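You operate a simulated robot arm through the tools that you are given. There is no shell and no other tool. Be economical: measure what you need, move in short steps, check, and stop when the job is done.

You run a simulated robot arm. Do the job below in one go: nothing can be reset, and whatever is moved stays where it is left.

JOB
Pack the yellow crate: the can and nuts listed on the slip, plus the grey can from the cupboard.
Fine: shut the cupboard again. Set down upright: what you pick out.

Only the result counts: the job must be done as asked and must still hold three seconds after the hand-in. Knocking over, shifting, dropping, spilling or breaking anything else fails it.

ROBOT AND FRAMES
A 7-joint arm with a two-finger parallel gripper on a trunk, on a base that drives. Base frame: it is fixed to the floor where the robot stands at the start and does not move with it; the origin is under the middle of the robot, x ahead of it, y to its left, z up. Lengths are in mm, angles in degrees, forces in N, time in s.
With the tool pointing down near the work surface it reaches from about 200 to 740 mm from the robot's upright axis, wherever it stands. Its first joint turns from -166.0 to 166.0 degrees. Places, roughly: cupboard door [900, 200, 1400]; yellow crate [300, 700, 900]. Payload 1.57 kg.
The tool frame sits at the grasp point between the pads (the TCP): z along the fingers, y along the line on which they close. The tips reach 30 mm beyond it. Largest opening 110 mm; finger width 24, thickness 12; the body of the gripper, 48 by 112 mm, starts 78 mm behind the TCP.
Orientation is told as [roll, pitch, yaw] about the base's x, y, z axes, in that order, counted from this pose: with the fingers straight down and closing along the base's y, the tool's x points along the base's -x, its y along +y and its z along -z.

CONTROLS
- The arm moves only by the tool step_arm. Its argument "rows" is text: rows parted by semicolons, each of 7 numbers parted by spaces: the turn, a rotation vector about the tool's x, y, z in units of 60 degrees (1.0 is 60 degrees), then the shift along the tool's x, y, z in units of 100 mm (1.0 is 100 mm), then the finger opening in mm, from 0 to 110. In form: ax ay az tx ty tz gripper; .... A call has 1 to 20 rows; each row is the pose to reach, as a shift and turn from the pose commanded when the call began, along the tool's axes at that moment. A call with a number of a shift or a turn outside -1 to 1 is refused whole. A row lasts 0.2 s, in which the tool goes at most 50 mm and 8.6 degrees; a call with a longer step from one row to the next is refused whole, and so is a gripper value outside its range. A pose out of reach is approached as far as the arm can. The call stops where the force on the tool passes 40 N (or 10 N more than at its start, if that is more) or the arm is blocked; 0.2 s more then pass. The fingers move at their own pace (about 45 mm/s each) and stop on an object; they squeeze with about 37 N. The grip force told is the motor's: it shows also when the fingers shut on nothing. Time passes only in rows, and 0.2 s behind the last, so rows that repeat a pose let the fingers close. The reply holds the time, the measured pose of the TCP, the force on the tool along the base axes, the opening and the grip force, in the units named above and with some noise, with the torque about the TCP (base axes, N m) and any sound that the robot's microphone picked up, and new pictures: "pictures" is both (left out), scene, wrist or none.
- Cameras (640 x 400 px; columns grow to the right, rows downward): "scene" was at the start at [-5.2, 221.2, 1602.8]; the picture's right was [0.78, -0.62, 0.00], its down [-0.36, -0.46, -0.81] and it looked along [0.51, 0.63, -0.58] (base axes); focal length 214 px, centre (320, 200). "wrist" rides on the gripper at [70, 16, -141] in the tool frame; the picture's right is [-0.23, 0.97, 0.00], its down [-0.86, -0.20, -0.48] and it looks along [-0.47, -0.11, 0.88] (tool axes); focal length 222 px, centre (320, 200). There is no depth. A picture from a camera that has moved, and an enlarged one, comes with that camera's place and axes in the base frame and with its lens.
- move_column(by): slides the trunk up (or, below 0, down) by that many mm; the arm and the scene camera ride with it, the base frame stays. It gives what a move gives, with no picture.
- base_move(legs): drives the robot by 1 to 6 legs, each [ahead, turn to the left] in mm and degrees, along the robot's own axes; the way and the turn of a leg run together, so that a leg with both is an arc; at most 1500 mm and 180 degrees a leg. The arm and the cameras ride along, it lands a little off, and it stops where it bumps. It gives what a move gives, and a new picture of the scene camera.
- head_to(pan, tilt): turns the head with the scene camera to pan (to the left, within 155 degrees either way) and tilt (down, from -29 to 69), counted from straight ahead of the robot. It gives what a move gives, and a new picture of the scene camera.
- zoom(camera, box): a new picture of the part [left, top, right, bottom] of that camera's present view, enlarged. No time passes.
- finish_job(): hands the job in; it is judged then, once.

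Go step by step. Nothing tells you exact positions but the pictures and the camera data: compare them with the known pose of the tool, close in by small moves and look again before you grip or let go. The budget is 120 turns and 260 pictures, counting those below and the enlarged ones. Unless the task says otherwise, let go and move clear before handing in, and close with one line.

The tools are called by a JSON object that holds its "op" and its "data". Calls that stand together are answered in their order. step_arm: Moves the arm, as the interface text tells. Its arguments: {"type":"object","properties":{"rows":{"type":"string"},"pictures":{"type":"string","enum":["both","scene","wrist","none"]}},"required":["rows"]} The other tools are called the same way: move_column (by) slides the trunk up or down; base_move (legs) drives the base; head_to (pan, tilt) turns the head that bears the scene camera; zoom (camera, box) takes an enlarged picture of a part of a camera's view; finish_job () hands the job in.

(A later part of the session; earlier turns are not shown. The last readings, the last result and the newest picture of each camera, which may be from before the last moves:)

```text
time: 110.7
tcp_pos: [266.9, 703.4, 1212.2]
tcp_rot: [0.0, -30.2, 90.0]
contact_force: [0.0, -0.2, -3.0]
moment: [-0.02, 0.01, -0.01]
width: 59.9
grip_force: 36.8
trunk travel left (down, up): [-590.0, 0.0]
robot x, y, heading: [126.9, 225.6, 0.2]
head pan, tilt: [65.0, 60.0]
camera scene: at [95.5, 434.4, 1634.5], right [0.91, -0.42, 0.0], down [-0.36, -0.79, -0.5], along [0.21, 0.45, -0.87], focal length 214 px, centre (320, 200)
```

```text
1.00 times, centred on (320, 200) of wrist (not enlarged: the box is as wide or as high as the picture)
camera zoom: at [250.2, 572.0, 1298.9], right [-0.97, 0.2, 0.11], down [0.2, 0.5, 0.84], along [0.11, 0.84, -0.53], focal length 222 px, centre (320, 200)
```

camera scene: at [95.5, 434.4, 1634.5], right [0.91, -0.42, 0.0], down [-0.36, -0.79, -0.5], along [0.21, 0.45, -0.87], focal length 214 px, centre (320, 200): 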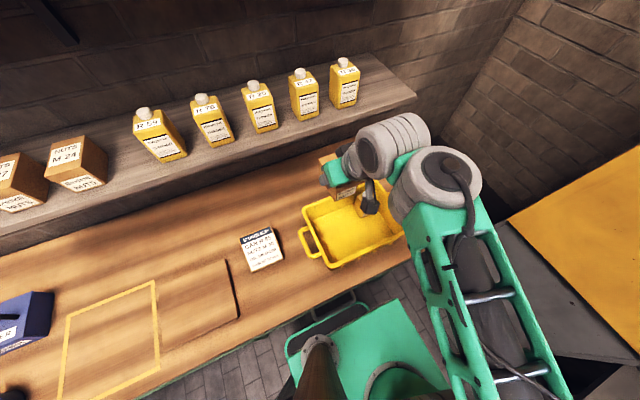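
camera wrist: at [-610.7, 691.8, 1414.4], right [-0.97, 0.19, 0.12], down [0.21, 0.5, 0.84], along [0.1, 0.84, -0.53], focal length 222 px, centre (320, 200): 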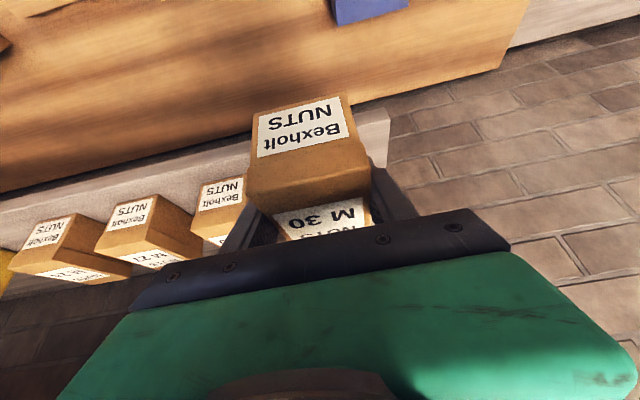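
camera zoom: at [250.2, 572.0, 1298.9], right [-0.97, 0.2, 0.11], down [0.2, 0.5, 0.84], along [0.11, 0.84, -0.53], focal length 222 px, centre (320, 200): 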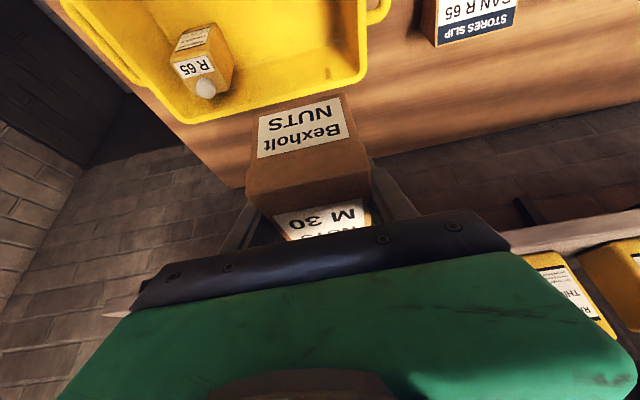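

{"op": "step_arm", "data": {"rows": "0 0 0 .2 -.05 .15 35;0 0 0 .4 -.05 .35 35;0 0 0 .6 -.05 .5 35;0 0 0 .72 -.05 .62 35;0 0 0 .72 -.05 .62 35", "pictures": "none"}}

{"op": "step_arm", "data": {"rows": "0 0 0 .12 0 .2 35;0 0 0 .25 0 .43 35;0 0 0 .38 0 .65 35;0 0 0 .5 0 .866 35;0 0 0 .53 0 .92 35;0 0 0 .53 0 .92 35", "pictures": "both"}}

```text
time: 111.9
tcp_pos: [271.0, 672.6, 1121.9]
tcp_rot: [0.0, -30.2, 90.1]
contact_force: [0.2, -0.5, -3.3]
moment: [0.01, 0.0, 0.01]
width: 60.1
grip_force: 37.5
trunk travel left (down, up): [-590.0, 0.0]
robot x, y, heading: [130.9, 219.0, 0.0]
head pan, tilt: [65.0, 60.0]
```

```text
time: 113.3
tcp_pos: [272.0, 673.8, 1015.8]
tcp_rot: [-0.1, -30.2, 90.2]
contact_force: [-0.7, 1.2, -3.2]
moment: [0.02, 0.0, 0.0]
width: 59.9
grip_force: 36.5
trunk travel left (down, up): [-590.0, 0.0]
robot x, y, heading: [124.6, 219.0, -0.0]
head pan, tilt: [65.0, 60.0]
camera scene: at [95.5, 434.3, 1634.5], right [0.91, -0.42, 0.0], down [-0.36, -0.79, -0.5], along [0.21, 0.45, -0.87], focal length 214 px, centre (320, 200)
camera wrist: at [255.5, 541.4, 1102.6], right [-0.97, 0.2, 0.11], down [0.2, 0.5, 0.84], along [0.11, 0.84, -0.53], focal length 222 px, centre (320, 200)
```

scene: 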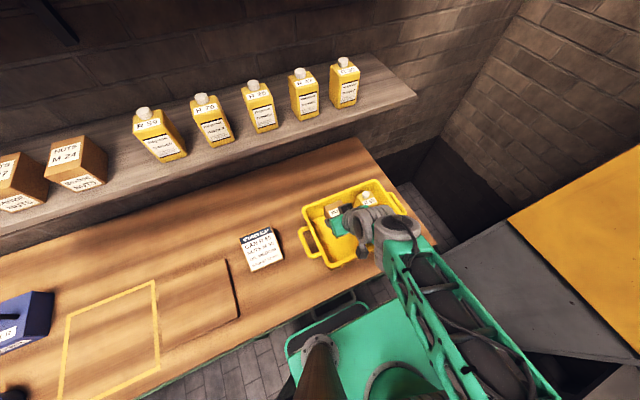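
wrist: 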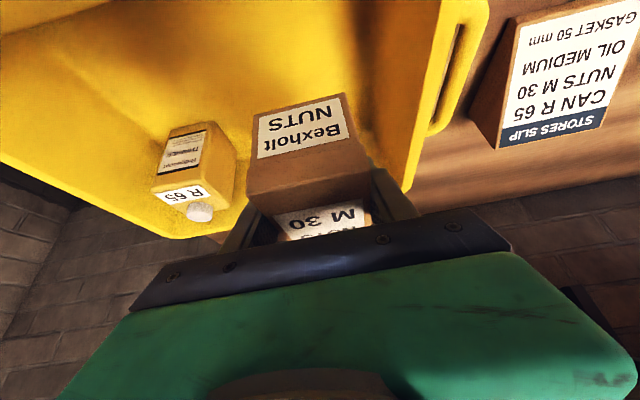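

{"op": "step_arm", "data": {"rows": "0 0 0 .12 0 .2 35;0 0 0 .25 0 .43 35;0 0 0 .38 0 .65 35;0 0 0 .48 0 .84 35;0 0 0 .48 0 .84 35", "pictures": "wrist"}}

{"op": "step_arm", "data": {"rows": "0 0 0 .015 0 .026 35;0 0 0 .03 0 .052 35;0 0 0 .04 0 .07 35", "pictures": "none"}}

```text
time: 114.5
tcp_pos: [271.2, 673.2, 919.5]
tcp_rot: [-0.2, -30.1, 90.0]
contact_force: [-0.6, 0.4, -3.8]
moment: [0.01, 0.03, 0.01]
width: 60.0
grip_force: 36.7
trunk travel left (down, up): [-590.0, 0.0]
robot x, y, heading: [123.6, 222.6, 0.1]
head pan, tilt: [65.0, 60.0]
camera wrist: at [255.6, 541.5, 1006.5], right [-0.97, 0.2, 0.11], down [0.2, 0.5, 0.84], along [0.11, 0.84, -0.53], focal length 222 px, centre (320, 200)
```

wrist: 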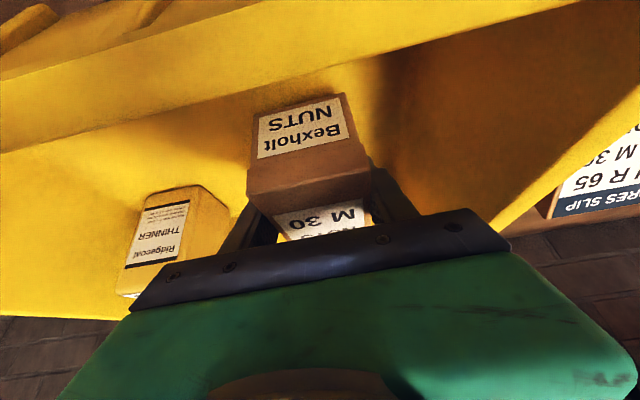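

```text
time: 115.3
tcp_pos: [271.9, 673.1, 911.4]
tcp_rot: [-0.1, -30.1, 90.2]
contact_force: [-0.1, 0.7, -3.1]
moment: [0.0, -0.02, 0.01]
width: 59.6
grip_force: 37.0
trunk travel left (down, up): [-590.0, 0.0]
robot x, y, heading: [126.9, 220.9, 0.2]
head pan, tilt: [65.0, 60.0]
```

{"op": "step_arm", "data": {"rows": "0 0 0 .01 0 .017 35;0 0 0 .02 0 .035 35;0 0 0 .02 0 .035 35", "pictures": "none"}}

{"op": "step_arm", "data": {"rows": "0 0 0 .01 0 .017 35;0 0 0 .018 0 .03 35;0 0 0 .018 0 .03 35", "pictures": "none"}}

```text
time: 116.1
tcp_pos: [272.3, 673.6, 907.2]
tcp_rot: [-0.1, -30.2, 90.1]
contact_force: [-0.2, 0.9, -2.3]
moment: [-0.01, 0.0, -0.02]
width: 60.1
grip_force: 37.4
trunk travel left (down, up): [-590.0, 0.0]
robot x, y, heading: [128.1, 220.4, -0.1]
head pan, tilt: [65.0, 60.0]
```

```text
time: 116.9
tcp_pos: [272.5, 673.8, 903.2]
tcp_rot: [0.1, -30.0, 90.1]
contact_force: [-0.7, -0.8, -2.7]
moment: [0.02, 0.02, 0.0]
width: 59.8
grip_force: 36.9
trunk travel left (down, up): [-590.0, 0.0]
robot x, y, heading: [127.0, 220.0, 0.2]
head pan, tilt: [65.0, 60.0]
```

{"op": "step_arm", "data": {"rows": "0 0 0 .008 0 .013 35;0 0 0 .015 0 .026 35;0 0 0 .015 0 .026 35", "pictures": "none"}}

{"op": "step_arm", "data": {"rows": "0 0 0 .008 0 .013 35;0 0 0 .015 0 .026 35;0 0 0 .015 0 .026 35", "pictures": "none"}}

```text
time: 117.7
tcp_pos: [272.0, 674.9, 902.5]
tcp_rot: [-0.1, -30.4, 90.1]
contact_force: [-1.2, -7.1, 22.4]
moment: [-1.22, 0.34, -0.05]
width: 59.6
grip_force: 36.8
trunk travel left (down, up): [-590.0, 0.0]
robot x, y, heading: [124.7, 223.0, 0.2]
head pan, tilt: [65.0, 60.0]
```

```text
time: 118.3
tcp_pos: [271.4, 677.5, 902.6]
tcp_rot: [-0.1, -30.7, 90.1]
contact_force: [-0.6, -2.2, 13.7]
moment: [-0.92, 0.42, -0.01]
width: 59.7
grip_force: 36.6
trunk travel left (down, up): [-590.0, 0.0]
robot x, y, heading: [126.1, 220.2, 0.1]
head pan, tilt: [65.0, 60.0]
stopped in row 2: the force on the tool passed its limit at 44 N (the readings are from after the stop); the commanded pose is now the measured one
```

Floor contact. I release, and back out.

{"op": "step_arm", "data": {"rows": "0 0 0 0 0 0 62;0 0 0 0 0 0 68;0 0 0 0 0 0 74;0 0 0 0 0 0 78;0 0 0 0 0 0 78", "pictures": "wrist"}}

{"op": "step_arm", "data": {"rows": "0 0 0 0 0 -.1 78;0 0 0 0 0 -.3 78;0 0 0 0 0 -.6 78;0 0 0 0 0 -.9 78;0 0 0 -.3 0 -1 78;0 0 0 -.5 0 -1 78", "pictures": "both"}}

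```text
time: 119.5
tcp_pos: [273.0, 675.2, 901.1]
tcp_rot: [-0.2, -30.5, 90.2]
contact_force: [-0.5, 0.5, 0.0]
moment: [0.02, 0.05, 0.0]
width: 78.1
grip_force: 0.1
trunk travel left (down, up): [-590.0, 0.0]
robot x, y, heading: [128.5, 219.6, -0.1]
head pan, tilt: [65.0, 60.0]
camera wrist: at [255.7, 543.5, 987.3], right [-0.97, 0.2, 0.11], down [0.2, 0.49, 0.85], along [0.11, 0.85, -0.52], focal length 222 px, centre (320, 200)
```

wrist: 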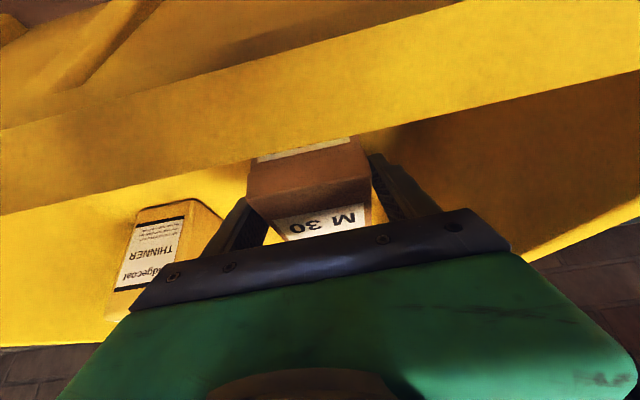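

```text
time: 120.9
tcp_pos: [271.4, 667.3, 1011.9]
tcp_rot: [0.0, -30.3, 90.0]
contact_force: [1.5, 0.2, 0.4]
moment: [-0.01, -0.01, -0.03]
width: 78.1
grip_force: 0.1
trunk travel left (down, up): [-590.0, 0.0]
robot x, y, heading: [128.6, 223.9, -0.2]
head pan, tilt: [65.0, 60.0]
camera scene: at [95.5, 434.5, 1634.4], right [0.91, -0.42, 0.0], down [-0.36, -0.79, -0.5], along [0.21, 0.45, -0.87], focal length 214 px, centre (320, 200)
camera wrist: at [255.0, 535.0, 1098.6], right [-0.97, 0.2, 0.11], down [0.2, 0.5, 0.85], along [0.11, 0.85, -0.52], focal length 222 px, centre (320, 200)
```

scene: 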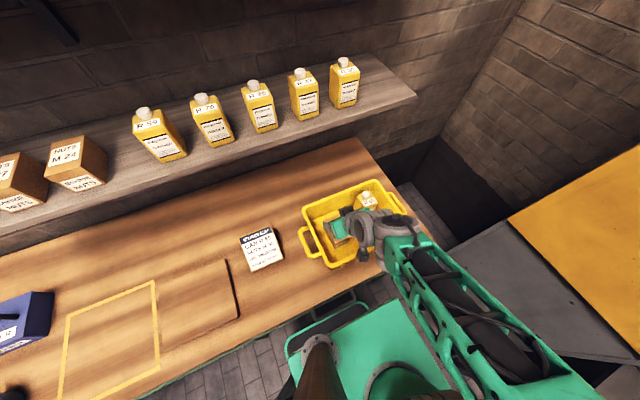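
wrist: 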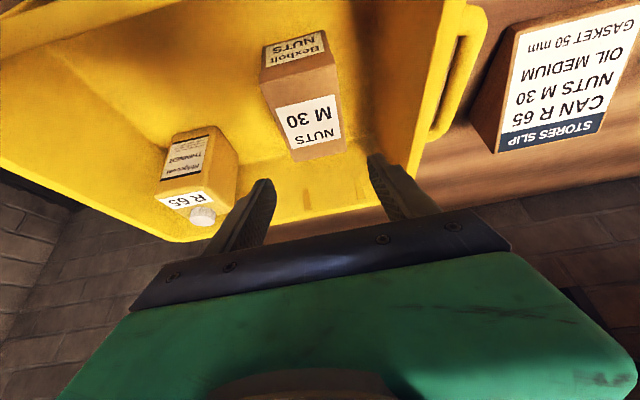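

Both listed items stand in the crate. Raise the arm and look at the cupboard.

{"op": "step_arm", "data": {"rows": "0 0 0 -.12 0 -.2 78;0 0 0 -.25 0 -.43 78;0 0 0 -.4 0 -.65 78;0 0 0 -.5 0 -.87 78;0 0 0 -.5 0 -1 78;0 0 0 -.5 0 -1 78", "pictures": "none"}}

{"op": "head_to", "data": {"pan": -5, "tilt": 20}}

{"op": "head_to", "data": {"pan": -35, "tilt": 45}}

```text
time: 122.3
tcp_pos: [271.9, 661.4, 1124.8]
tcp_rot: [-0.1, -30.5, 90.1]
contact_force: [-0.5, 1.1, 0.1]
moment: [0.0, -0.03, 0.01]
width: 78.1
grip_force: 0.0
trunk travel left (down, up): [-590.0, 0.0]
robot x, y, heading: [124.2, 218.8, 0.2]
head pan, tilt: [65.0, 60.0]
```

```text
time: 123.7
tcp_pos: [272.3, 661.4, 1124.6]
tcp_rot: [-0.2, -30.5, 90.1]
contact_force: [0.2, -0.6, -0.4]
moment: [0.0, 0.0, -0.04]
width: 78.1
grip_force: 0.1
trunk travel left (down, up): [-590.0, 0.0]
robot x, y, heading: [126.2, 221.3, 0.2]
head pan, tilt: [-5.0, 20.0]
camera scene: at [160.2, 365.7, 1692.6], right [-0.08, -1.0, 0.0], down [-0.34, 0.03, -0.94], along [0.94, -0.08, -0.34], focal length 214 px, centre (320, 200)
```

scene: 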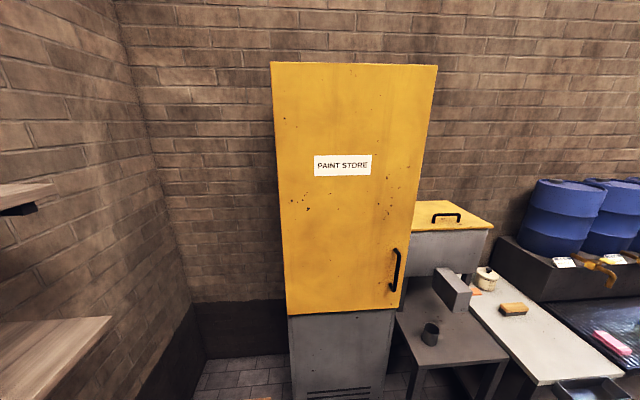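

```text
time: 124.6
tcp_pos: [272.2, 660.8, 1124.7]
tcp_rot: [-0.2, -30.5, 90.1]
contact_force: [-0.5, 0.1, -0.2]
moment: [-0.01, -0.01, 0.0]
width: 78.1
grip_force: 0.1
trunk travel left (down, up): [-590.0, 0.0]
robot x, y, heading: [127.7, 223.7, 0.0]
head pan, tilt: [-35.0, 45.0]
camera scene: at [134.2, 327.1, 1654.0], right [-0.57, -0.82, 0.0], down [-0.58, 0.4, -0.71], along [0.58, -0.4, -0.71], focal length 214 px, centre (320, 200)
```

scene: 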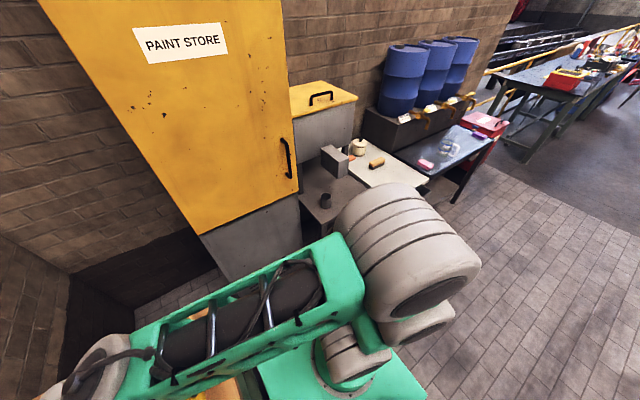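

Handle is a vertical bar at about (870, −12, 1113), hinge side at y≈450, door about y −80…450. I drive to about (250, −150) facing the cupboard, by first reversing away from the bench.

{"op": "base_move", "data": {"legs": [[-500, 20], [-300, 0], [0, -31.4], [913, 0], [0, 11.4]]}}

{"op": "head_to", "data": {"pan": 5, "tilt": 25}}

```text
time: 135.9
tcp_pos: [382.7, 292.5, 1124.0]
tcp_rot: [-0.1, -30.5, 90.5]
contact_force: [-0.2, 0.7, -0.5]
moment: [0.01, 0.0, -0.02]
width: 78.0
grip_force: 0.2
trunk travel left (down, up): [-590.0, 0.0]
robot x, y, heading: [245.9, -143.5, 0.7]
head pan, tilt: [-35.0, 45.0]
camera scene: at [248.0, -40.2, 1654.0], right [-0.57, -0.82, 0.0], down [-0.58, 0.4, -0.71], along [0.58, -0.4, -0.71], focal length 214 px, centre (320, 200)
```

scene: 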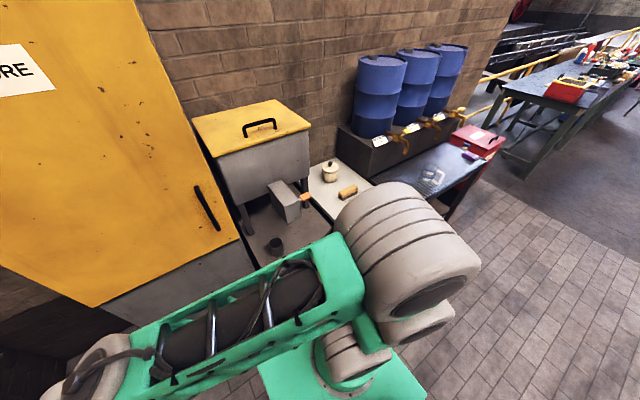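

```text
time: 137.0
tcp_pos: [383.6, 293.4, 1124.1]
tcp_rot: [0.0, -30.5, 90.3]
contact_force: [-0.5, 0.6, -0.6]
moment: [0.01, 0.0, 0.01]
width: 78.1
grip_force: 0.0
trunk travel left (down, up): [-590.0, 0.0]
robot x, y, heading: [245.3, -146.8, 0.4]
head pan, tilt: [5.0, 25.0]
camera scene: at [272.9, 14.5, 1684.5], right [0.09, -1.0, 0.0], down [-0.42, -0.04, -0.91], along [0.9, 0.09, -0.42], focal length 214 px, centre (320, 200)
```

scene: 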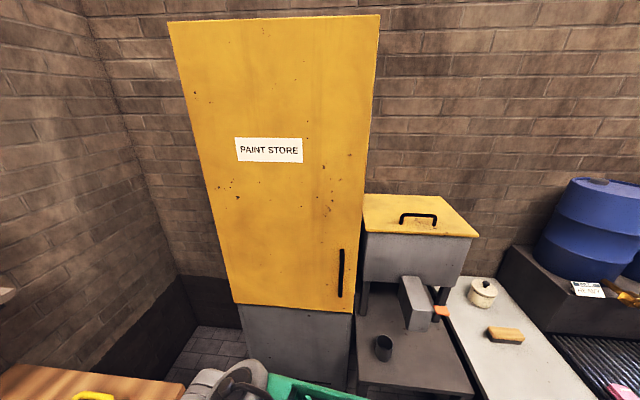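

{"op": "zoom", "data": {"camera": "scene", "box": [290, 225, 410, 325]}}

{"op": "zoom", "data": {"camera": "scene", "box": [150, 0, 400, 330]}}

```text
4.00 times, centred on (350, 275) of scene
camera zoom: at [272.9, 14.5, 1684.5], right [0.09, -1.0, 0.0], down [-0.42, -0.04, -0.91], along [0.9, 0.09, -0.42], focal length 858 px, centre (200, -100)
```

zoom: 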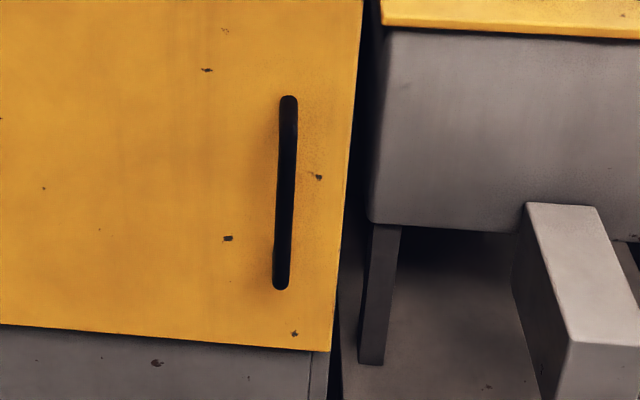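

```text
1.21 times, centred on (275, 165) of scene
camera zoom: at [272.9, 14.5, 1684.5], right [0.09, -1.0, 0.0], down [-0.42, -0.04, -0.91], along [0.9, 0.09, -0.42], focal length 260 px, centre (374, 242)
```

zoom: 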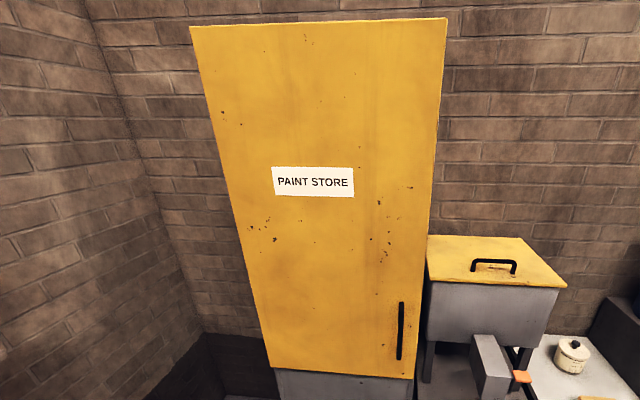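

I undo the tilt, turn the tool to yaw 0, then tilt it to point horizontally at the door.

{"op": "step_arm", "data": {"rows": "0 .14 0 .1 -.2 0 78;0 .28 0 .2 -.4 0 78;0 .42 0 .3 -.6 0 78;0 .508 0 .4 -.8 0 78", "pictures": "none"}}

{"op": "step_arm", "data": {"rows": "0 0 .14 .1 0 0 78;0 0 .28 .2 -.1 0 78;0 0 .42 .3 -.2 0 78;0 0 .56 .4 -.3 0 78;0 0 .7 .5 -.4 0 78;0 0 .84 .6 -.5 0 78;0 0 .98 .8 -.6 0 78;0 0 1 .9 -.7 0 78", "pictures": "none"}}

{"op": "step_arm", "data": {"rows": "0 0 .14 .1 0 0 78;0 0 .28 .2 0 0 78;0 0 .42 .3 0 0 78;0 0 .505 .3 0 0 78", "pictures": "scene"}}

```text
time: 138.0
tcp_pos: [463.5, 259.2, 1103.8]
tcp_rot: [0.1, 0.2, 90.4]
contact_force: [0.9, 0.7, 0.3]
moment: [-0.04, 0.03, 0.0]
width: 78.0
grip_force: 0.0
trunk travel left (down, up): [-590.0, 0.0]
robot x, y, heading: [242.4, -146.3, 0.4]
head pan, tilt: [5.0, 25.0]
```

```text
time: 139.8
tcp_pos: [533.8, 170.3, 1103.8]
tcp_rot: [0.0, -0.2, 30.4]
contact_force: [-0.7, 0.2, -0.3]
moment: [0.02, 0.01, -0.03]
width: 77.9
grip_force: 0.1
trunk travel left (down, up): [-590.0, 0.0]
robot x, y, heading: [242.4, -145.8, 0.6]
head pan, tilt: [5.0, 25.0]
```

```text
time: 140.8
tcp_pos: [507.9, 156.1, 1104.5]
tcp_rot: [0.0, -0.1, 0.0]
contact_force: [0.5, 1.1, 0.2]
moment: [0.02, -0.01, -0.03]
width: 77.8
grip_force: 0.0
trunk travel left (down, up): [-590.0, 0.0]
robot x, y, heading: [239.4, -145.5, 0.4]
head pan, tilt: [5.0, 25.0]
camera scene: at [272.9, 14.6, 1684.6], right [0.1, -1.0, 0.0], down [-0.42, -0.04, -0.91], along [0.9, 0.09, -0.42], focal length 214 px, centre (320, 200)
```

scene: 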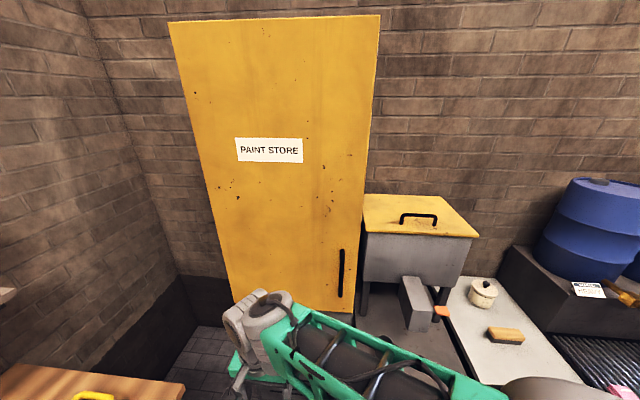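

{"op": "step_arm", "data": {"rows": "0 -.14 0 0 -.1 0 78;0 -.28 0 0 -.25 0 78;0 -.42 0 0 -.4 0 78;0 -.56 0 0 -.55 0 78;0 -.7 0 0 -.7 0 78;0 -.84 0 0 -.85 0 78;0 -.98 0 0 -1 0 78;0 -1 0 0 -1 0 78", "pictures": "none"}}

{"op": "step_arm", "data": {"rows": "0 -.14 0 0 -.1 .1 78;0 -.28 0 0 -.25 .2 78;0 -.42 0 0 -.4 .4 78;0 -.5 0 0 -.55 .6 78;0 -.5 0 0 -.6 .7 78;0 -.5 0 0 -.6 .7 78", "pictures": "both"}}

```text
time: 142.6
tcp_pos: [513.7, 55.2, 1110.9]
tcp_rot: [5.5, -58.6, -7.7]
contact_force: [0.8, -0.1, -0.9]
moment: [0.03, -0.02, -0.01]
width: 77.9
grip_force: 0.0
trunk travel left (down, up): [-590.0, 0.0]
robot x, y, heading: [245.5, -146.4, 0.9]
head pan, tilt: [5.0, 25.0]
```

```text
time: 143.2
tcp_pos: [545.3, 6.7, 1095.8]
tcp_rot: [9.6, -72.9, -19.0]
contact_force: [0.5, -0.1, -0.3]
moment: [-0.03, 0.0, -0.02]
width: 78.0
grip_force: 0.1
trunk travel left (down, up): [-590.0, 0.0]
robot x, y, heading: [238.6, -148.9, 0.4]
head pan, tilt: [5.0, 25.0]
stopped in row 3: the arm was blocked; the commanded pose is now the measured one
camera scene: at [273.0, 14.2, 1684.6], right [0.1, -1.0, 0.0], down [-0.42, -0.04, -0.91], along [0.9, 0.09, -0.42], focal length 214 px, centre (320, 200)
camera wrist: at [395.4, 49.7, 1070.4], right [0.23, 0.94, 0.26], down [-0.25, -0.21, 0.95], along [0.94, -0.28, 0.18], focal length 222 px, centre (320, 200)
```

scene: 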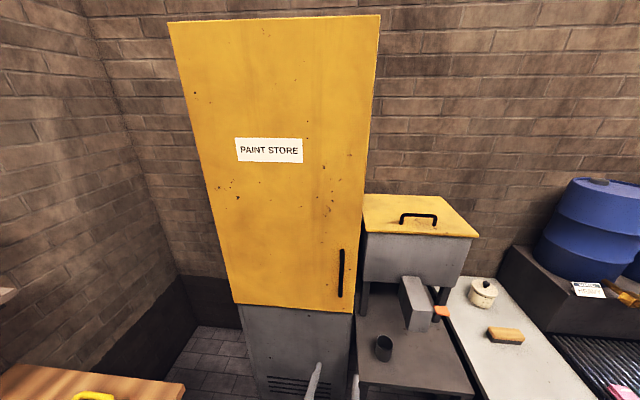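
wrist: 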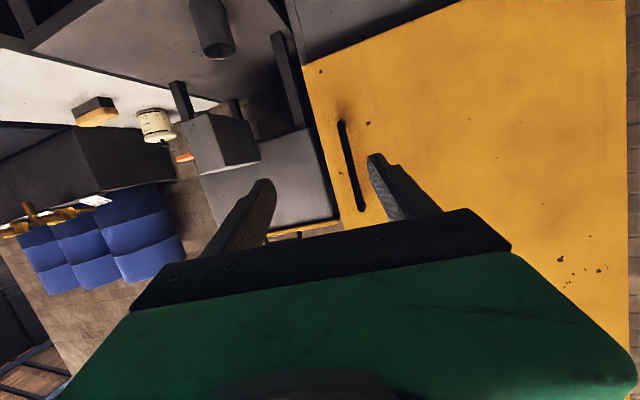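

The arm is folded too near its own body. I back the base up by 220 mm so the horizontal tool has room.

{"op": "base_move", "data": {"legs": [[-220, 0]]}}

{"op": "step_arm", "data": {"rows": "0 0 0 0 0 .25 78;0 0 0 0 0 .5 78;0 0 0 0 0 .75 78;0 0 0 0 0 1 78;0 0 0 0 0 1 78", "pictures": "none"}}

```text
time: 144.9
tcp_pos: [325.2, 6.0, 1094.6]
tcp_rot: [9.5, -72.8, -18.9]
contact_force: [-0.2, 0.0, -0.1]
moment: [0.0, 0.02, 0.03]
width: 77.9
grip_force: 0.0
trunk travel left (down, up): [-590.0, 0.0]
robot x, y, heading: [22.3, -145.6, 0.5]
head pan, tilt: [5.0, 25.0]
camera scene: at [52.9, 12.7, 1684.6], right [0.1, -1.0, 0.0], down [-0.42, -0.04, -0.91], along [0.9, 0.09, -0.42], focal length 214 px, centre (320, 200)
```

scene: 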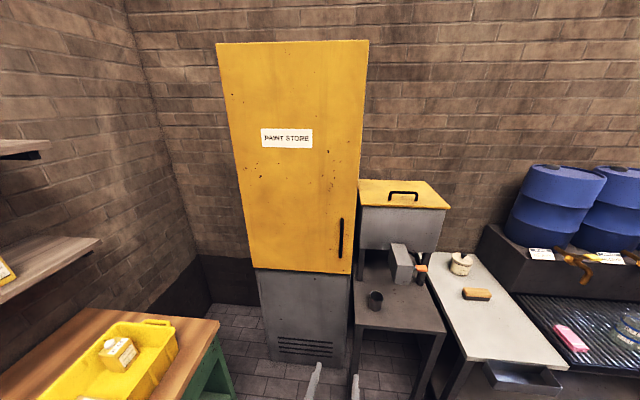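

```text
time: 146.1
tcp_pos: [420.9, -8.8, 1065.4]
tcp_rot: [9.5, -72.9, -18.7]
contact_force: [-0.2, -0.2, 0.4]
moment: [-0.02, 0.02, -0.01]
width: 78.0
grip_force: 0.0
trunk travel left (down, up): [-590.0, 0.0]
robot x, y, heading: [21.9, -146.9, 0.6]
head pan, tilt: [5.0, 25.0]
```

{"op": "step_arm", "data": {"rows": "-.05 -.09 -.02 -.25 .07 .2 78;-.1 -.18 -.045 -.5 .14 .4 78;-.153 -.278 -.07 -.7 .2 .6 78;-.153 -.278 -.07 -.77 .2 .69 78;-.153 -.278 -.07 -.77 .2 .69 78", "pictures": "none"}}

{"op": "step_arm", "data": {"rows": "0 0 0 0 0 .25 78;0 0 0 0 0 .5 78;0 0 0 0 0 .75 78;0 0 0 0 0 1 78;0 0 0 0 0 1 78", "pictures": "both"}}

```text
time: 147.3
tcp_pos: [511.4, -6.0, 1120.9]
tcp_rot: [168.9, -90.0, -168.9]
contact_force: [1.0, 0.3, -0.4]
moment: [-0.01, -0.02, -0.03]
width: 78.0
grip_force: 0.1
trunk travel left (down, up): [-590.0, 0.0]
robot x, y, heading: [22.2, -146.6, 0.4]
head pan, tilt: [5.0, 25.0]
```

```text
time: 148.5
tcp_pos: [612.0, -5.9, 1121.2]
tcp_rot: [92.3, -90.0, -92.3]
contact_force: [-0.2, 0.1, -0.8]
moment: [0.02, -0.01, 0.0]
width: 78.0
grip_force: 0.0
trunk travel left (down, up): [-590.0, 0.0]
robot x, y, heading: [21.1, -149.2, 0.5]
head pan, tilt: [5.0, 25.0]
camera scene: at [53.7, 12.7, 1684.6], right [0.1, -1.0, 0.0], down [-0.42, -0.04, -0.91], along [0.9, 0.09, -0.42], focal length 214 px, centre (320, 200)
camera wrist: at [470.1, 9.4, 1050.6], right [0.0, 0.97, 0.23], down [-0.48, -0.2, 0.86], along [0.88, -0.11, 0.47], focal length 222 px, centre (320, 200)
```

scene: 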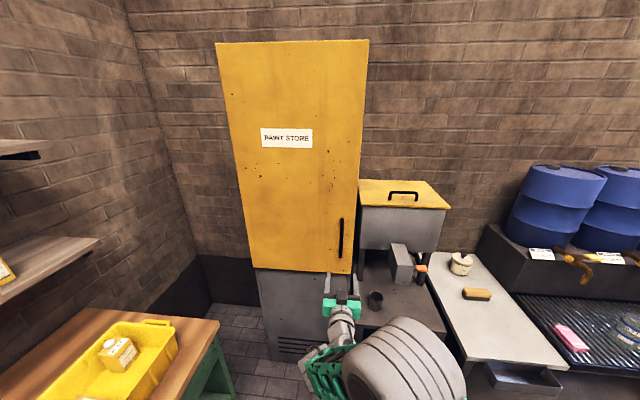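
wrist: 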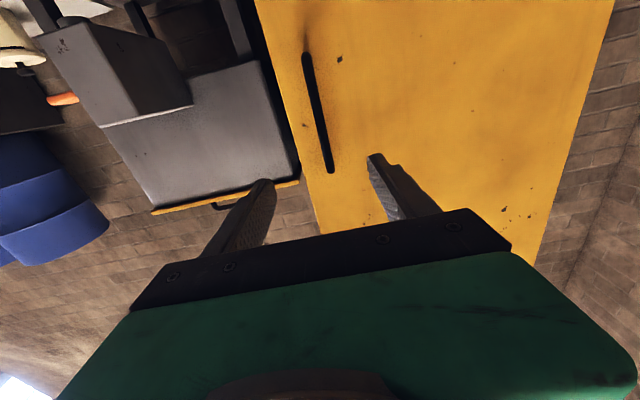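

{"op": "step_arm", "data": {"rows": "0 0 0 0 0 .25 60;0 0 0 0 .02 .5 60;0 0 0 0 .02 .75 60;0 0 0 0 .02 1 60;0 0 0 0 .02 1 60", "pictures": "wrist"}}

{"op": "zoom", "data": {"camera": "scene", "box": [300, 200, 400, 330]}}

```text
time: 149.7
tcp_pos: [712.4, -3.2, 1120.3]
tcp_rot: [117.4, -89.9, -117.4]
contact_force: [-0.1, -0.3, 0.5]
moment: [-0.01, 0.01, 0.0]
width: 60.1
grip_force: 0.1
trunk travel left (down, up): [-590.0, 0.0]
robot x, y, heading: [26.0, -145.9, 0.5]
head pan, tilt: [5.0, 25.0]
camera wrist: at [570.5, 10.4, 1050.7], right [0.0, 0.97, 0.23], down [-0.48, -0.2, 0.85], along [0.88, -0.11, 0.47], focal length 222 px, centre (320, 200)
```

wrist: 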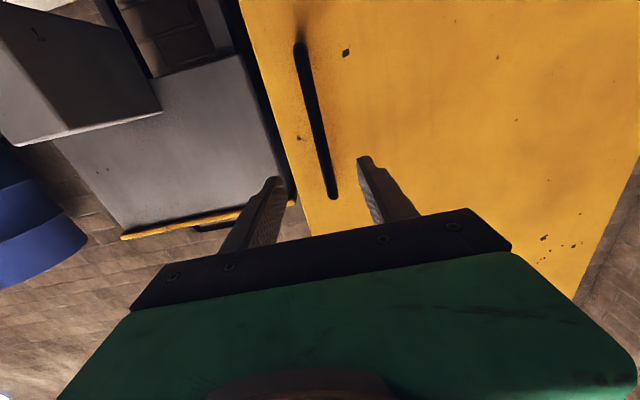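

```text
3.08 times, centred on (350, 265) of scene
camera zoom: at [53.7, 12.7, 1684.6], right [0.1, -1.0, 0.0], down [-0.42, -0.04, -0.91], along [0.9, 0.09, -0.42], focal length 660 px, centre (228, 0)
```

zoom: 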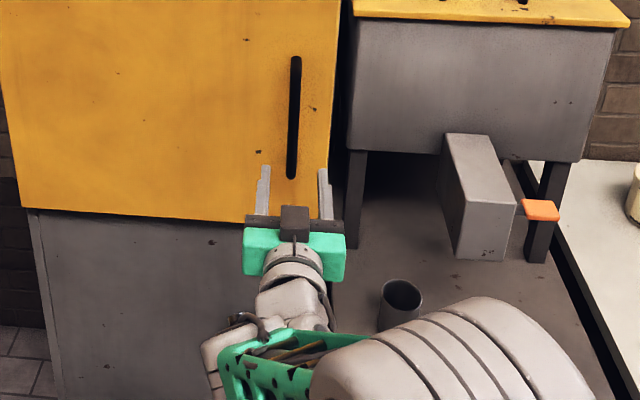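

{"op": "step_arm", "data": {"rows": "0 0 0 0 -.02 .25 60;0 0 0 0 -.02 .5 60;0 0 0 0 -.02 .75 60;0 0 0 0 -.02 .88 60;0 0 0 0 -.02 .88 60", "pictures": "wrist"}}

{"op": "zoom", "data": {"camera": "scene", "box": [300, 200, 400, 330]}}

```text
time: 150.9
tcp_pos: [799.6, -9.3, 1120.9]
tcp_rot: [6.8, -90.0, -7.0]
contact_force: [0.2, 0.2, -0.5]
moment: [-0.01, 0.02, 0.0]
width: 59.9
grip_force: 0.1
trunk travel left (down, up): [-590.0, 0.0]
robot x, y, heading: [19.7, -149.1, 0.5]
head pan, tilt: [5.0, 25.0]
camera wrist: at [657.5, 7.8, 1050.2], right [0.0, 0.97, 0.23], down [-0.48, -0.2, 0.86], along [0.88, -0.11, 0.47], focal length 222 px, centre (320, 200)
```

wrist: 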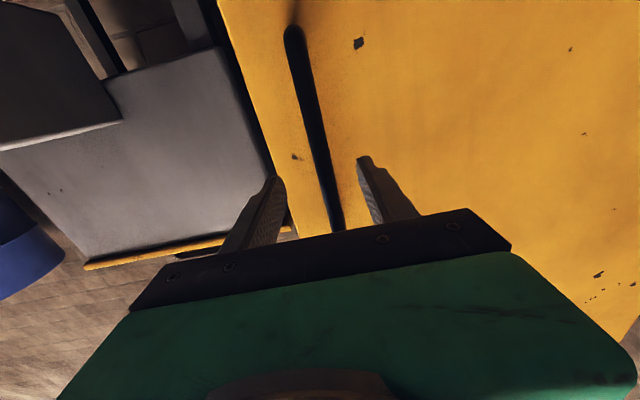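

```text
3.08 times, centred on (350, 265) of scene
camera zoom: at [53.7, 12.7, 1684.6], right [0.1, -1.0, 0.0], down [-0.42, -0.04, -0.91], along [0.9, 0.09, -0.42], focal length 660 px, centre (228, 0)
```

zoom: 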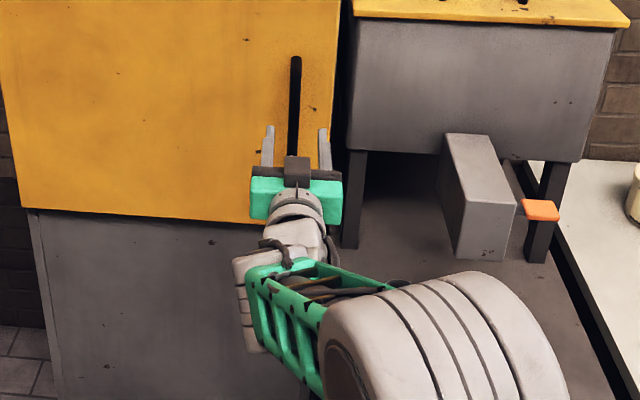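

{"op": "step_arm", "data": {"rows": "0 0 0 0 .04 .08 60;0 0 0 0 .04 .16 60;0 0 0 0 .04 .22 60;0 0 0 0 .04 .27 60;0 0 0 0 .04 .32 60;0 0 0 0 .04 .37 60;0 0 0 0 .04 .42 60;0 0 0 0 .04 .47 60;0 0 0 0 .04 .52 60;0 0 0 0 .04 .57 60;0 0 0 0 .04 .62 60;0 0 0 0 .04 .67 60", "pictures": "wrist"}}

```text
time: 153.5
tcp_pos: [860.6, -3.1, 1120.2]
tcp_rot: [-42.9, -89.9, 42.8]
contact_force: [-35.6, -1.2, -1.0]
moment: [0.35, -0.11, -1.32]
width: 61.6
grip_force: 1.0
trunk travel left (down, up): [-590.0, 0.0]
robot x, y, heading: [22.7, -145.1, 0.8]
head pan, tilt: [5.0, 25.0]
camera wrist: at [719.3, 12.6, 1050.8], right [0.0, 0.97, 0.23], down [-0.48, -0.2, 0.86], along [0.88, -0.11, 0.47], focal length 222 px, centre (320, 200)
```

wrist: 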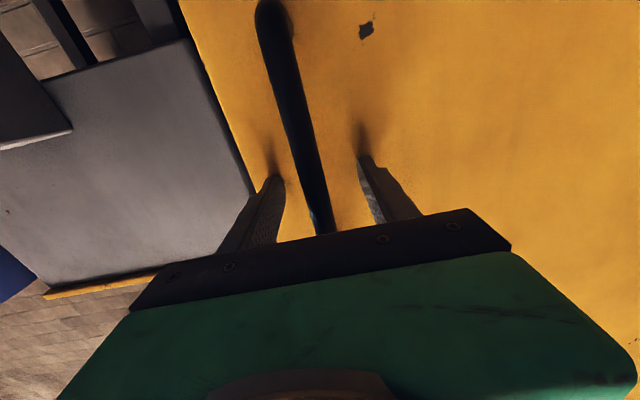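

Tips touch the door (face x≈890). Back off 8 mm and close on the bar.

{"op": "step_arm", "data": {"rows": "0 0 0 0 -.03 -.08 60;0 0 0 0 -.03 -.08 45;0 0 0 0 -.03 -.08 30;0 0 0 0 -.03 -.08 15;0 0 0 0 -.03 -.08 5;0 0 0 0 -.03 -.08 5;0 0 0 0 -.03 -.08 5", "pictures": "wrist"}}

```text
time: 155.1
tcp_pos: [857.9, -4.2, 1122.0]
tcp_rot: [162.5, -89.9, -162.5]
contact_force: [0.8, 11.2, 2.6]
moment: [0.01, 0.2, -0.02]
width: 15.9
grip_force: 31.3
trunk travel left (down, up): [-590.0, 0.0]
robot x, y, heading: [20.9, -147.3, 0.4]
head pan, tilt: [5.0, 25.0]
camera wrist: at [716.6, 11.5, 1051.1], right [0.0, 0.97, 0.23], down [-0.48, -0.2, 0.85], along [0.88, -0.11, 0.47], focal length 222 px, centre (320, 200)
```

wrist: 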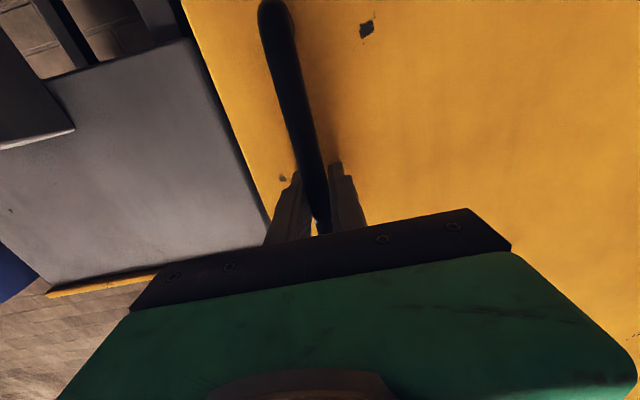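

Gripped the bar. I pull along the hinge arc, turning with the door, first 5°.

{"op": "step_arm", "data": {"rows": ".02 0 0 0 .005 -.1 5;.042 0 0 0 .02 -.2 5;.063 0 0 0 .034 -.3 5;.083 0 0 0 .05 -.4 5", "pictures": "scene"}}

```text
time: 156.1
tcp_pos: [819.0, 1.5, 1122.7]
tcp_rot: [-154.6, -90.0, 149.6]
contact_force: [3.6, 20.8, 6.6]
moment: [-0.02, 0.0, -0.11]
width: 15.7
grip_force: 31.3
trunk travel left (down, up): [-590.0, 0.0]
robot x, y, heading: [25.7, -146.2, 0.5]
head pan, tilt: [5.0, 25.0]
camera scene: at [53.3, 16.0, 1684.3], right [0.1, -1.0, 0.0], down [-0.42, -0.04, -0.91], along [0.9, 0.09, -0.42], focal length 214 px, centre (320, 200)
```

scene: 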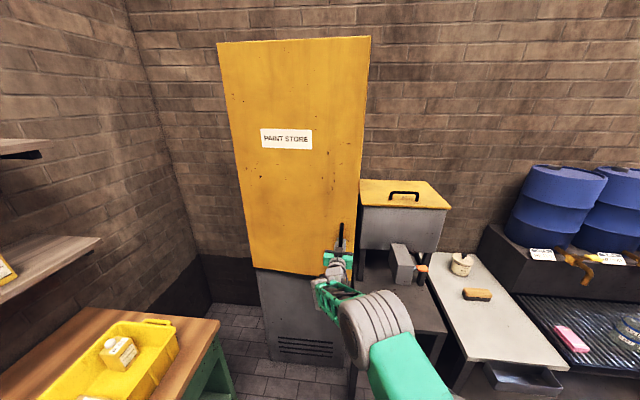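

{"op": "step_arm", "data": {"rows": ".04 0 0 0 .05 -.2 5;.083 0 0 0 .09 -.4 5;.125 0 0 0 .13 -.6 5;.167 0 0 0 .175 -.794 5", "pictures": "none"}}

```text
time: 157.1
tcp_pos: [739.0, 23.4, 1121.9]
tcp_rot: [-159.6, -89.9, 144.5]
contact_force: [1.2, 5.8, 10.1]
moment: [-0.03, -0.18, 0.13]
width: 15.9
grip_force: 31.7
trunk travel left (down, up): [-590.0, 0.0]
robot x, y, heading: [21.4, -144.6, 0.5]
head pan, tilt: [5.0, 25.0]
```

{"op": "step_arm", "data": {"rows": ".04 0 0 0 .02 -.2 5;.083 0 0 0 .055 -.4 5;.125 0 0 0 .09 -.6 5;.167 0 0 0 .14 -.794 5", "pictures": "none"}}

{"op": "step_arm", "data": {"rows": ".04 0 0 0 .02 -.2 5;.083 0 0 0 .055 -.4 5;.125 0 0 0 .09 -.6 5;.167 0 0 0 .14 -.794 5", "pictures": "scene"}}

```text
time: 158.1
tcp_pos: [667.3, 60.3, 1121.7]
tcp_rot: [163.8, -89.9, 171.2]
contact_force: [4.6, 8.3, 13.9]
moment: [-0.12, -0.11, 0.05]
width: 15.7
grip_force: 31.5
trunk travel left (down, up): [-590.0, 0.0]
robot x, y, heading: [25.7, -149.5, 0.5]
head pan, tilt: [5.0, 25.0]
```

```text
time: 159.1
tcp_pos: [652.4, 67.5, 1119.6]
tcp_rot: [-12.3, -89.1, -18.8]
contact_force: [2.3, 3.5, -8.8]
moment: [0.02, -0.27, -0.03]
width: 15.9
grip_force: 13.1
out of reach, approached as far as the arm can: row 2, 3, 4
trunk travel left (down, up): [-590.0, 0.0]
robot x, y, heading: [26.7, -151.6, 0.2]
head pan, tilt: [5.0, 25.0]
camera scene: at [54.1, 14.3, 1684.1], right [0.1, -1.0, 0.0], down [-0.42, -0.04, -0.91], along [0.9, 0.09, -0.42], focal length 214 px, centre (320, 200)
```

scene: 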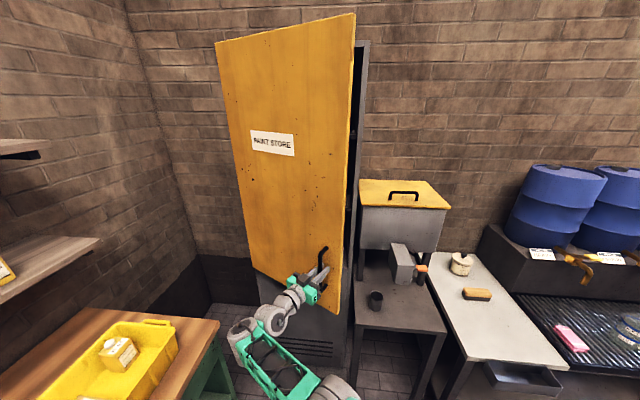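

The door is ~27° open, but the wrist is at a limit. I release the bar, back off, and will push the door open from its inner side.

{"op": "step_arm", "data": {"rows": "0 0 0 0 0 0 20;0 0 0 0 0 0 40;0 0 0 0 0 0 60;0 0 0 0 0 0 60", "pictures": "none"}}

{"op": "step_arm", "data": {"rows": "0 0 0 0 0 -.2 60;0 0 0 0 0 -.4 60;0 0 0 0 0 -.6 60;0 0 0 0 0 -.8 60", "pictures": "both"}}

```text
time: 160.1
tcp_pos: [650.0, 67.5, 1121.0]
tcp_rot: [1.3, -89.2, -32.2]
contact_force: [-0.2, 0.0, -0.7]
moment: [-0.01, -0.01, 0.0]
width: 59.9
grip_force: 0.1
trunk travel left (down, up): [-590.0, 0.0]
robot x, y, heading: [23.7, -144.7, 0.5]
head pan, tilt: [5.0, 25.0]
```

```text
time: 161.1
tcp_pos: [640.0, 70.4, 1124.8]
tcp_rot: [1.5, -88.8, -31.5]
contact_force: [-0.2, -0.4, 0.3]
moment: [-0.01, 0.0, 0.01]
width: 59.7
grip_force: 0.1
out of reach, approached as far as the arm can: row 1, 2, 3, 4
trunk travel left (down, up): [-590.0, 0.0]
robot x, y, heading: [27.2, -148.7, 0.6]
head pan, tilt: [5.0, 25.0]
camera scene: at [53.8, 13.0, 1684.5], right [0.1, -1.0, 0.0], down [-0.42, -0.04, -0.91], along [0.9, 0.09, -0.42], focal length 214 px, centre (320, 200)
camera wrist: at [524.5, 155.8, 1057.0], right [0.49, 0.84, 0.23], down [-0.5, 0.06, 0.87], along [0.71, -0.54, 0.45], focal length 222 px, centre (320, 200)
```

scene: 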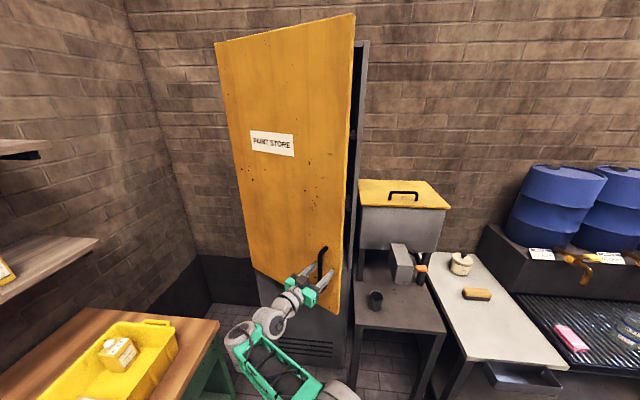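
wrist: 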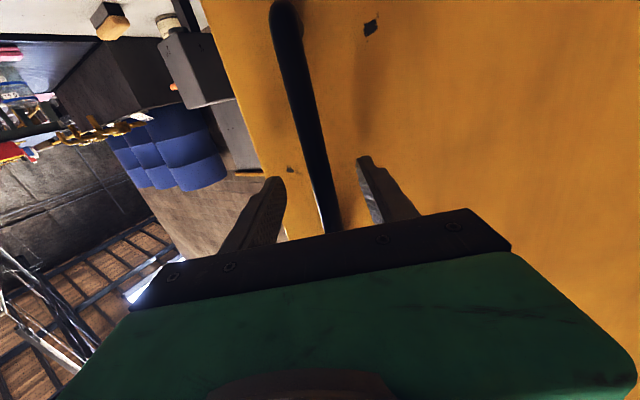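

{"op": "base_move", "data": {"legs": [[-50, 0]]}}

{"op": "step_arm", "data": {"rows": "-.12 0 0 0 -.1 0 60;-.24 0 0 0 -.25 0 60;-.36 0 0 0 -.4 0 60;-.48 0 0 0 -.55 -.05 60;-.52 0 0 0 -.7 -.1 60", "pictures": "both"}}

```text
time: 162.0
tcp_pos: [587.9, 71.8, 1124.5]
tcp_rot: [3.0, -88.9, -32.9]
contact_force: [-0.9, -0.7, 0.6]
moment: [0.03, 0.0, 0.01]
width: 59.9
grip_force: 0.2
trunk travel left (down, up): [-590.0, 0.0]
robot x, y, heading: [-26.1, -149.8, 0.5]
head pan, tilt: [5.0, 25.0]
camera scene: at [2.9, 12.3, 1684.6], right [0.09, -1.0, 0.0], down [-0.42, -0.04, -0.91], along [0.9, 0.09, -0.42], focal length 214 px, centre (320, 200)
```

scene: 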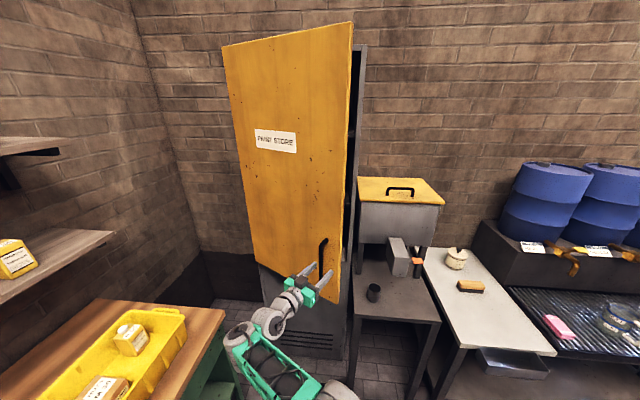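

```text
time: 163.2
tcp_pos: [545.6, 16.4, 1124.5]
tcp_rot: [36.2, -88.7, -34.7]
contact_force: [-0.3, -0.1, 0.2]
moment: [0.0, -0.02, -0.02]
width: 60.0
grip_force: 0.1
trunk travel left (down, up): [-590.0, 0.0]
robot x, y, heading: [-27.2, -147.3, 0.3]
head pan, tilt: [5.0, 25.0]
camera scene: at [3.7, 11.8, 1684.6], right [0.09, -1.0, 0.0], down [-0.42, -0.04, -0.91], along [0.9, 0.09, -0.42], focal length 214 px, centre (320, 200)
camera wrist: at [402.7, 28.9, 1056.9], right [-0.02, 0.97, 0.24], down [-0.46, -0.22, 0.86], along [0.89, -0.09, 0.45], focal length 222 px, centre (320, 200)
```

scene: 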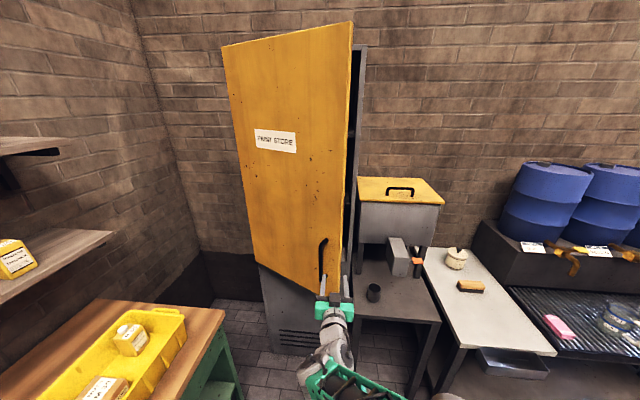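
wrist: 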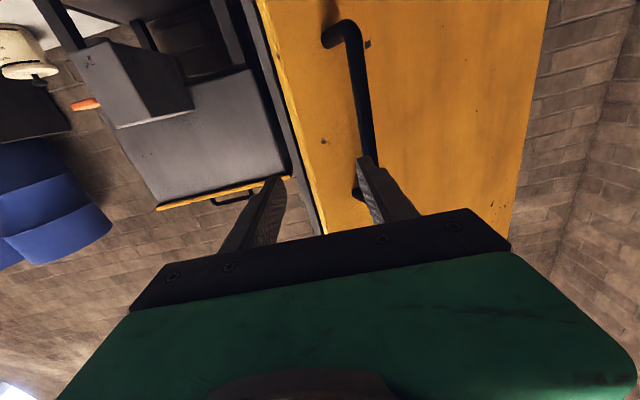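

Free of the bar. I close the fingers, go right of the door edge, and then reach in behind it.

{"op": "step_arm", "data": {"rows": "0 0 0 0 -.25 0 40;0 0 0 0 -.5 0 20;0 0 0 0 -.8 0 0;0 0 0 0 -.8 .25 0;0 0 0 0 -.8 .5 0;0 0 0 0 -.8 .75 0;0 0 0 0 -.8 .75 0", "pictures": "both"}}

```text
time: 164.8
tcp_pos: [623.2, -62.3, 1121.1]
tcp_rot: [34.3, -88.7, -33.1]
contact_force: [0.3, 0.8, 0.7]
moment: [-0.02, -0.03, -0.01]
width: 0.3
grip_force: 21.8
trunk travel left (down, up): [-590.0, 0.0]
robot x, y, heading: [-27.6, -150.5, 0.2]
head pan, tilt: [5.0, 25.0]
camera scene: at [4.0, 12.2, 1684.6], right [0.09, -1.0, 0.0], down [-0.42, -0.04, -0.91], along [0.9, 0.09, -0.42], focal length 214 px, centre (320, 200)
camera wrist: at [479.8, -49.0, 1054.9], right [-0.02, 0.97, 0.24], down [-0.46, -0.22, 0.86], along [0.89, -0.09, 0.45], focal length 222 px, centre (320, 200)
```

scene: 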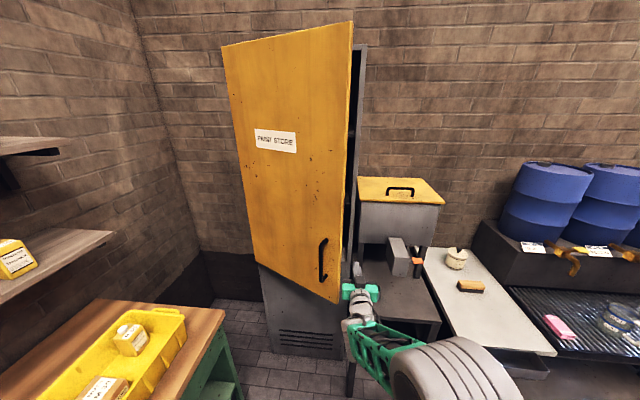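
wrist: 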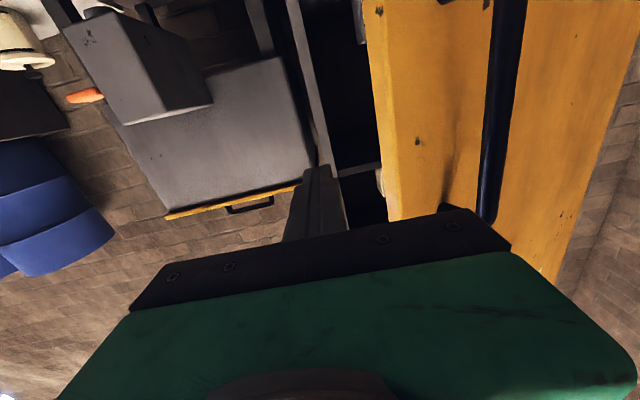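

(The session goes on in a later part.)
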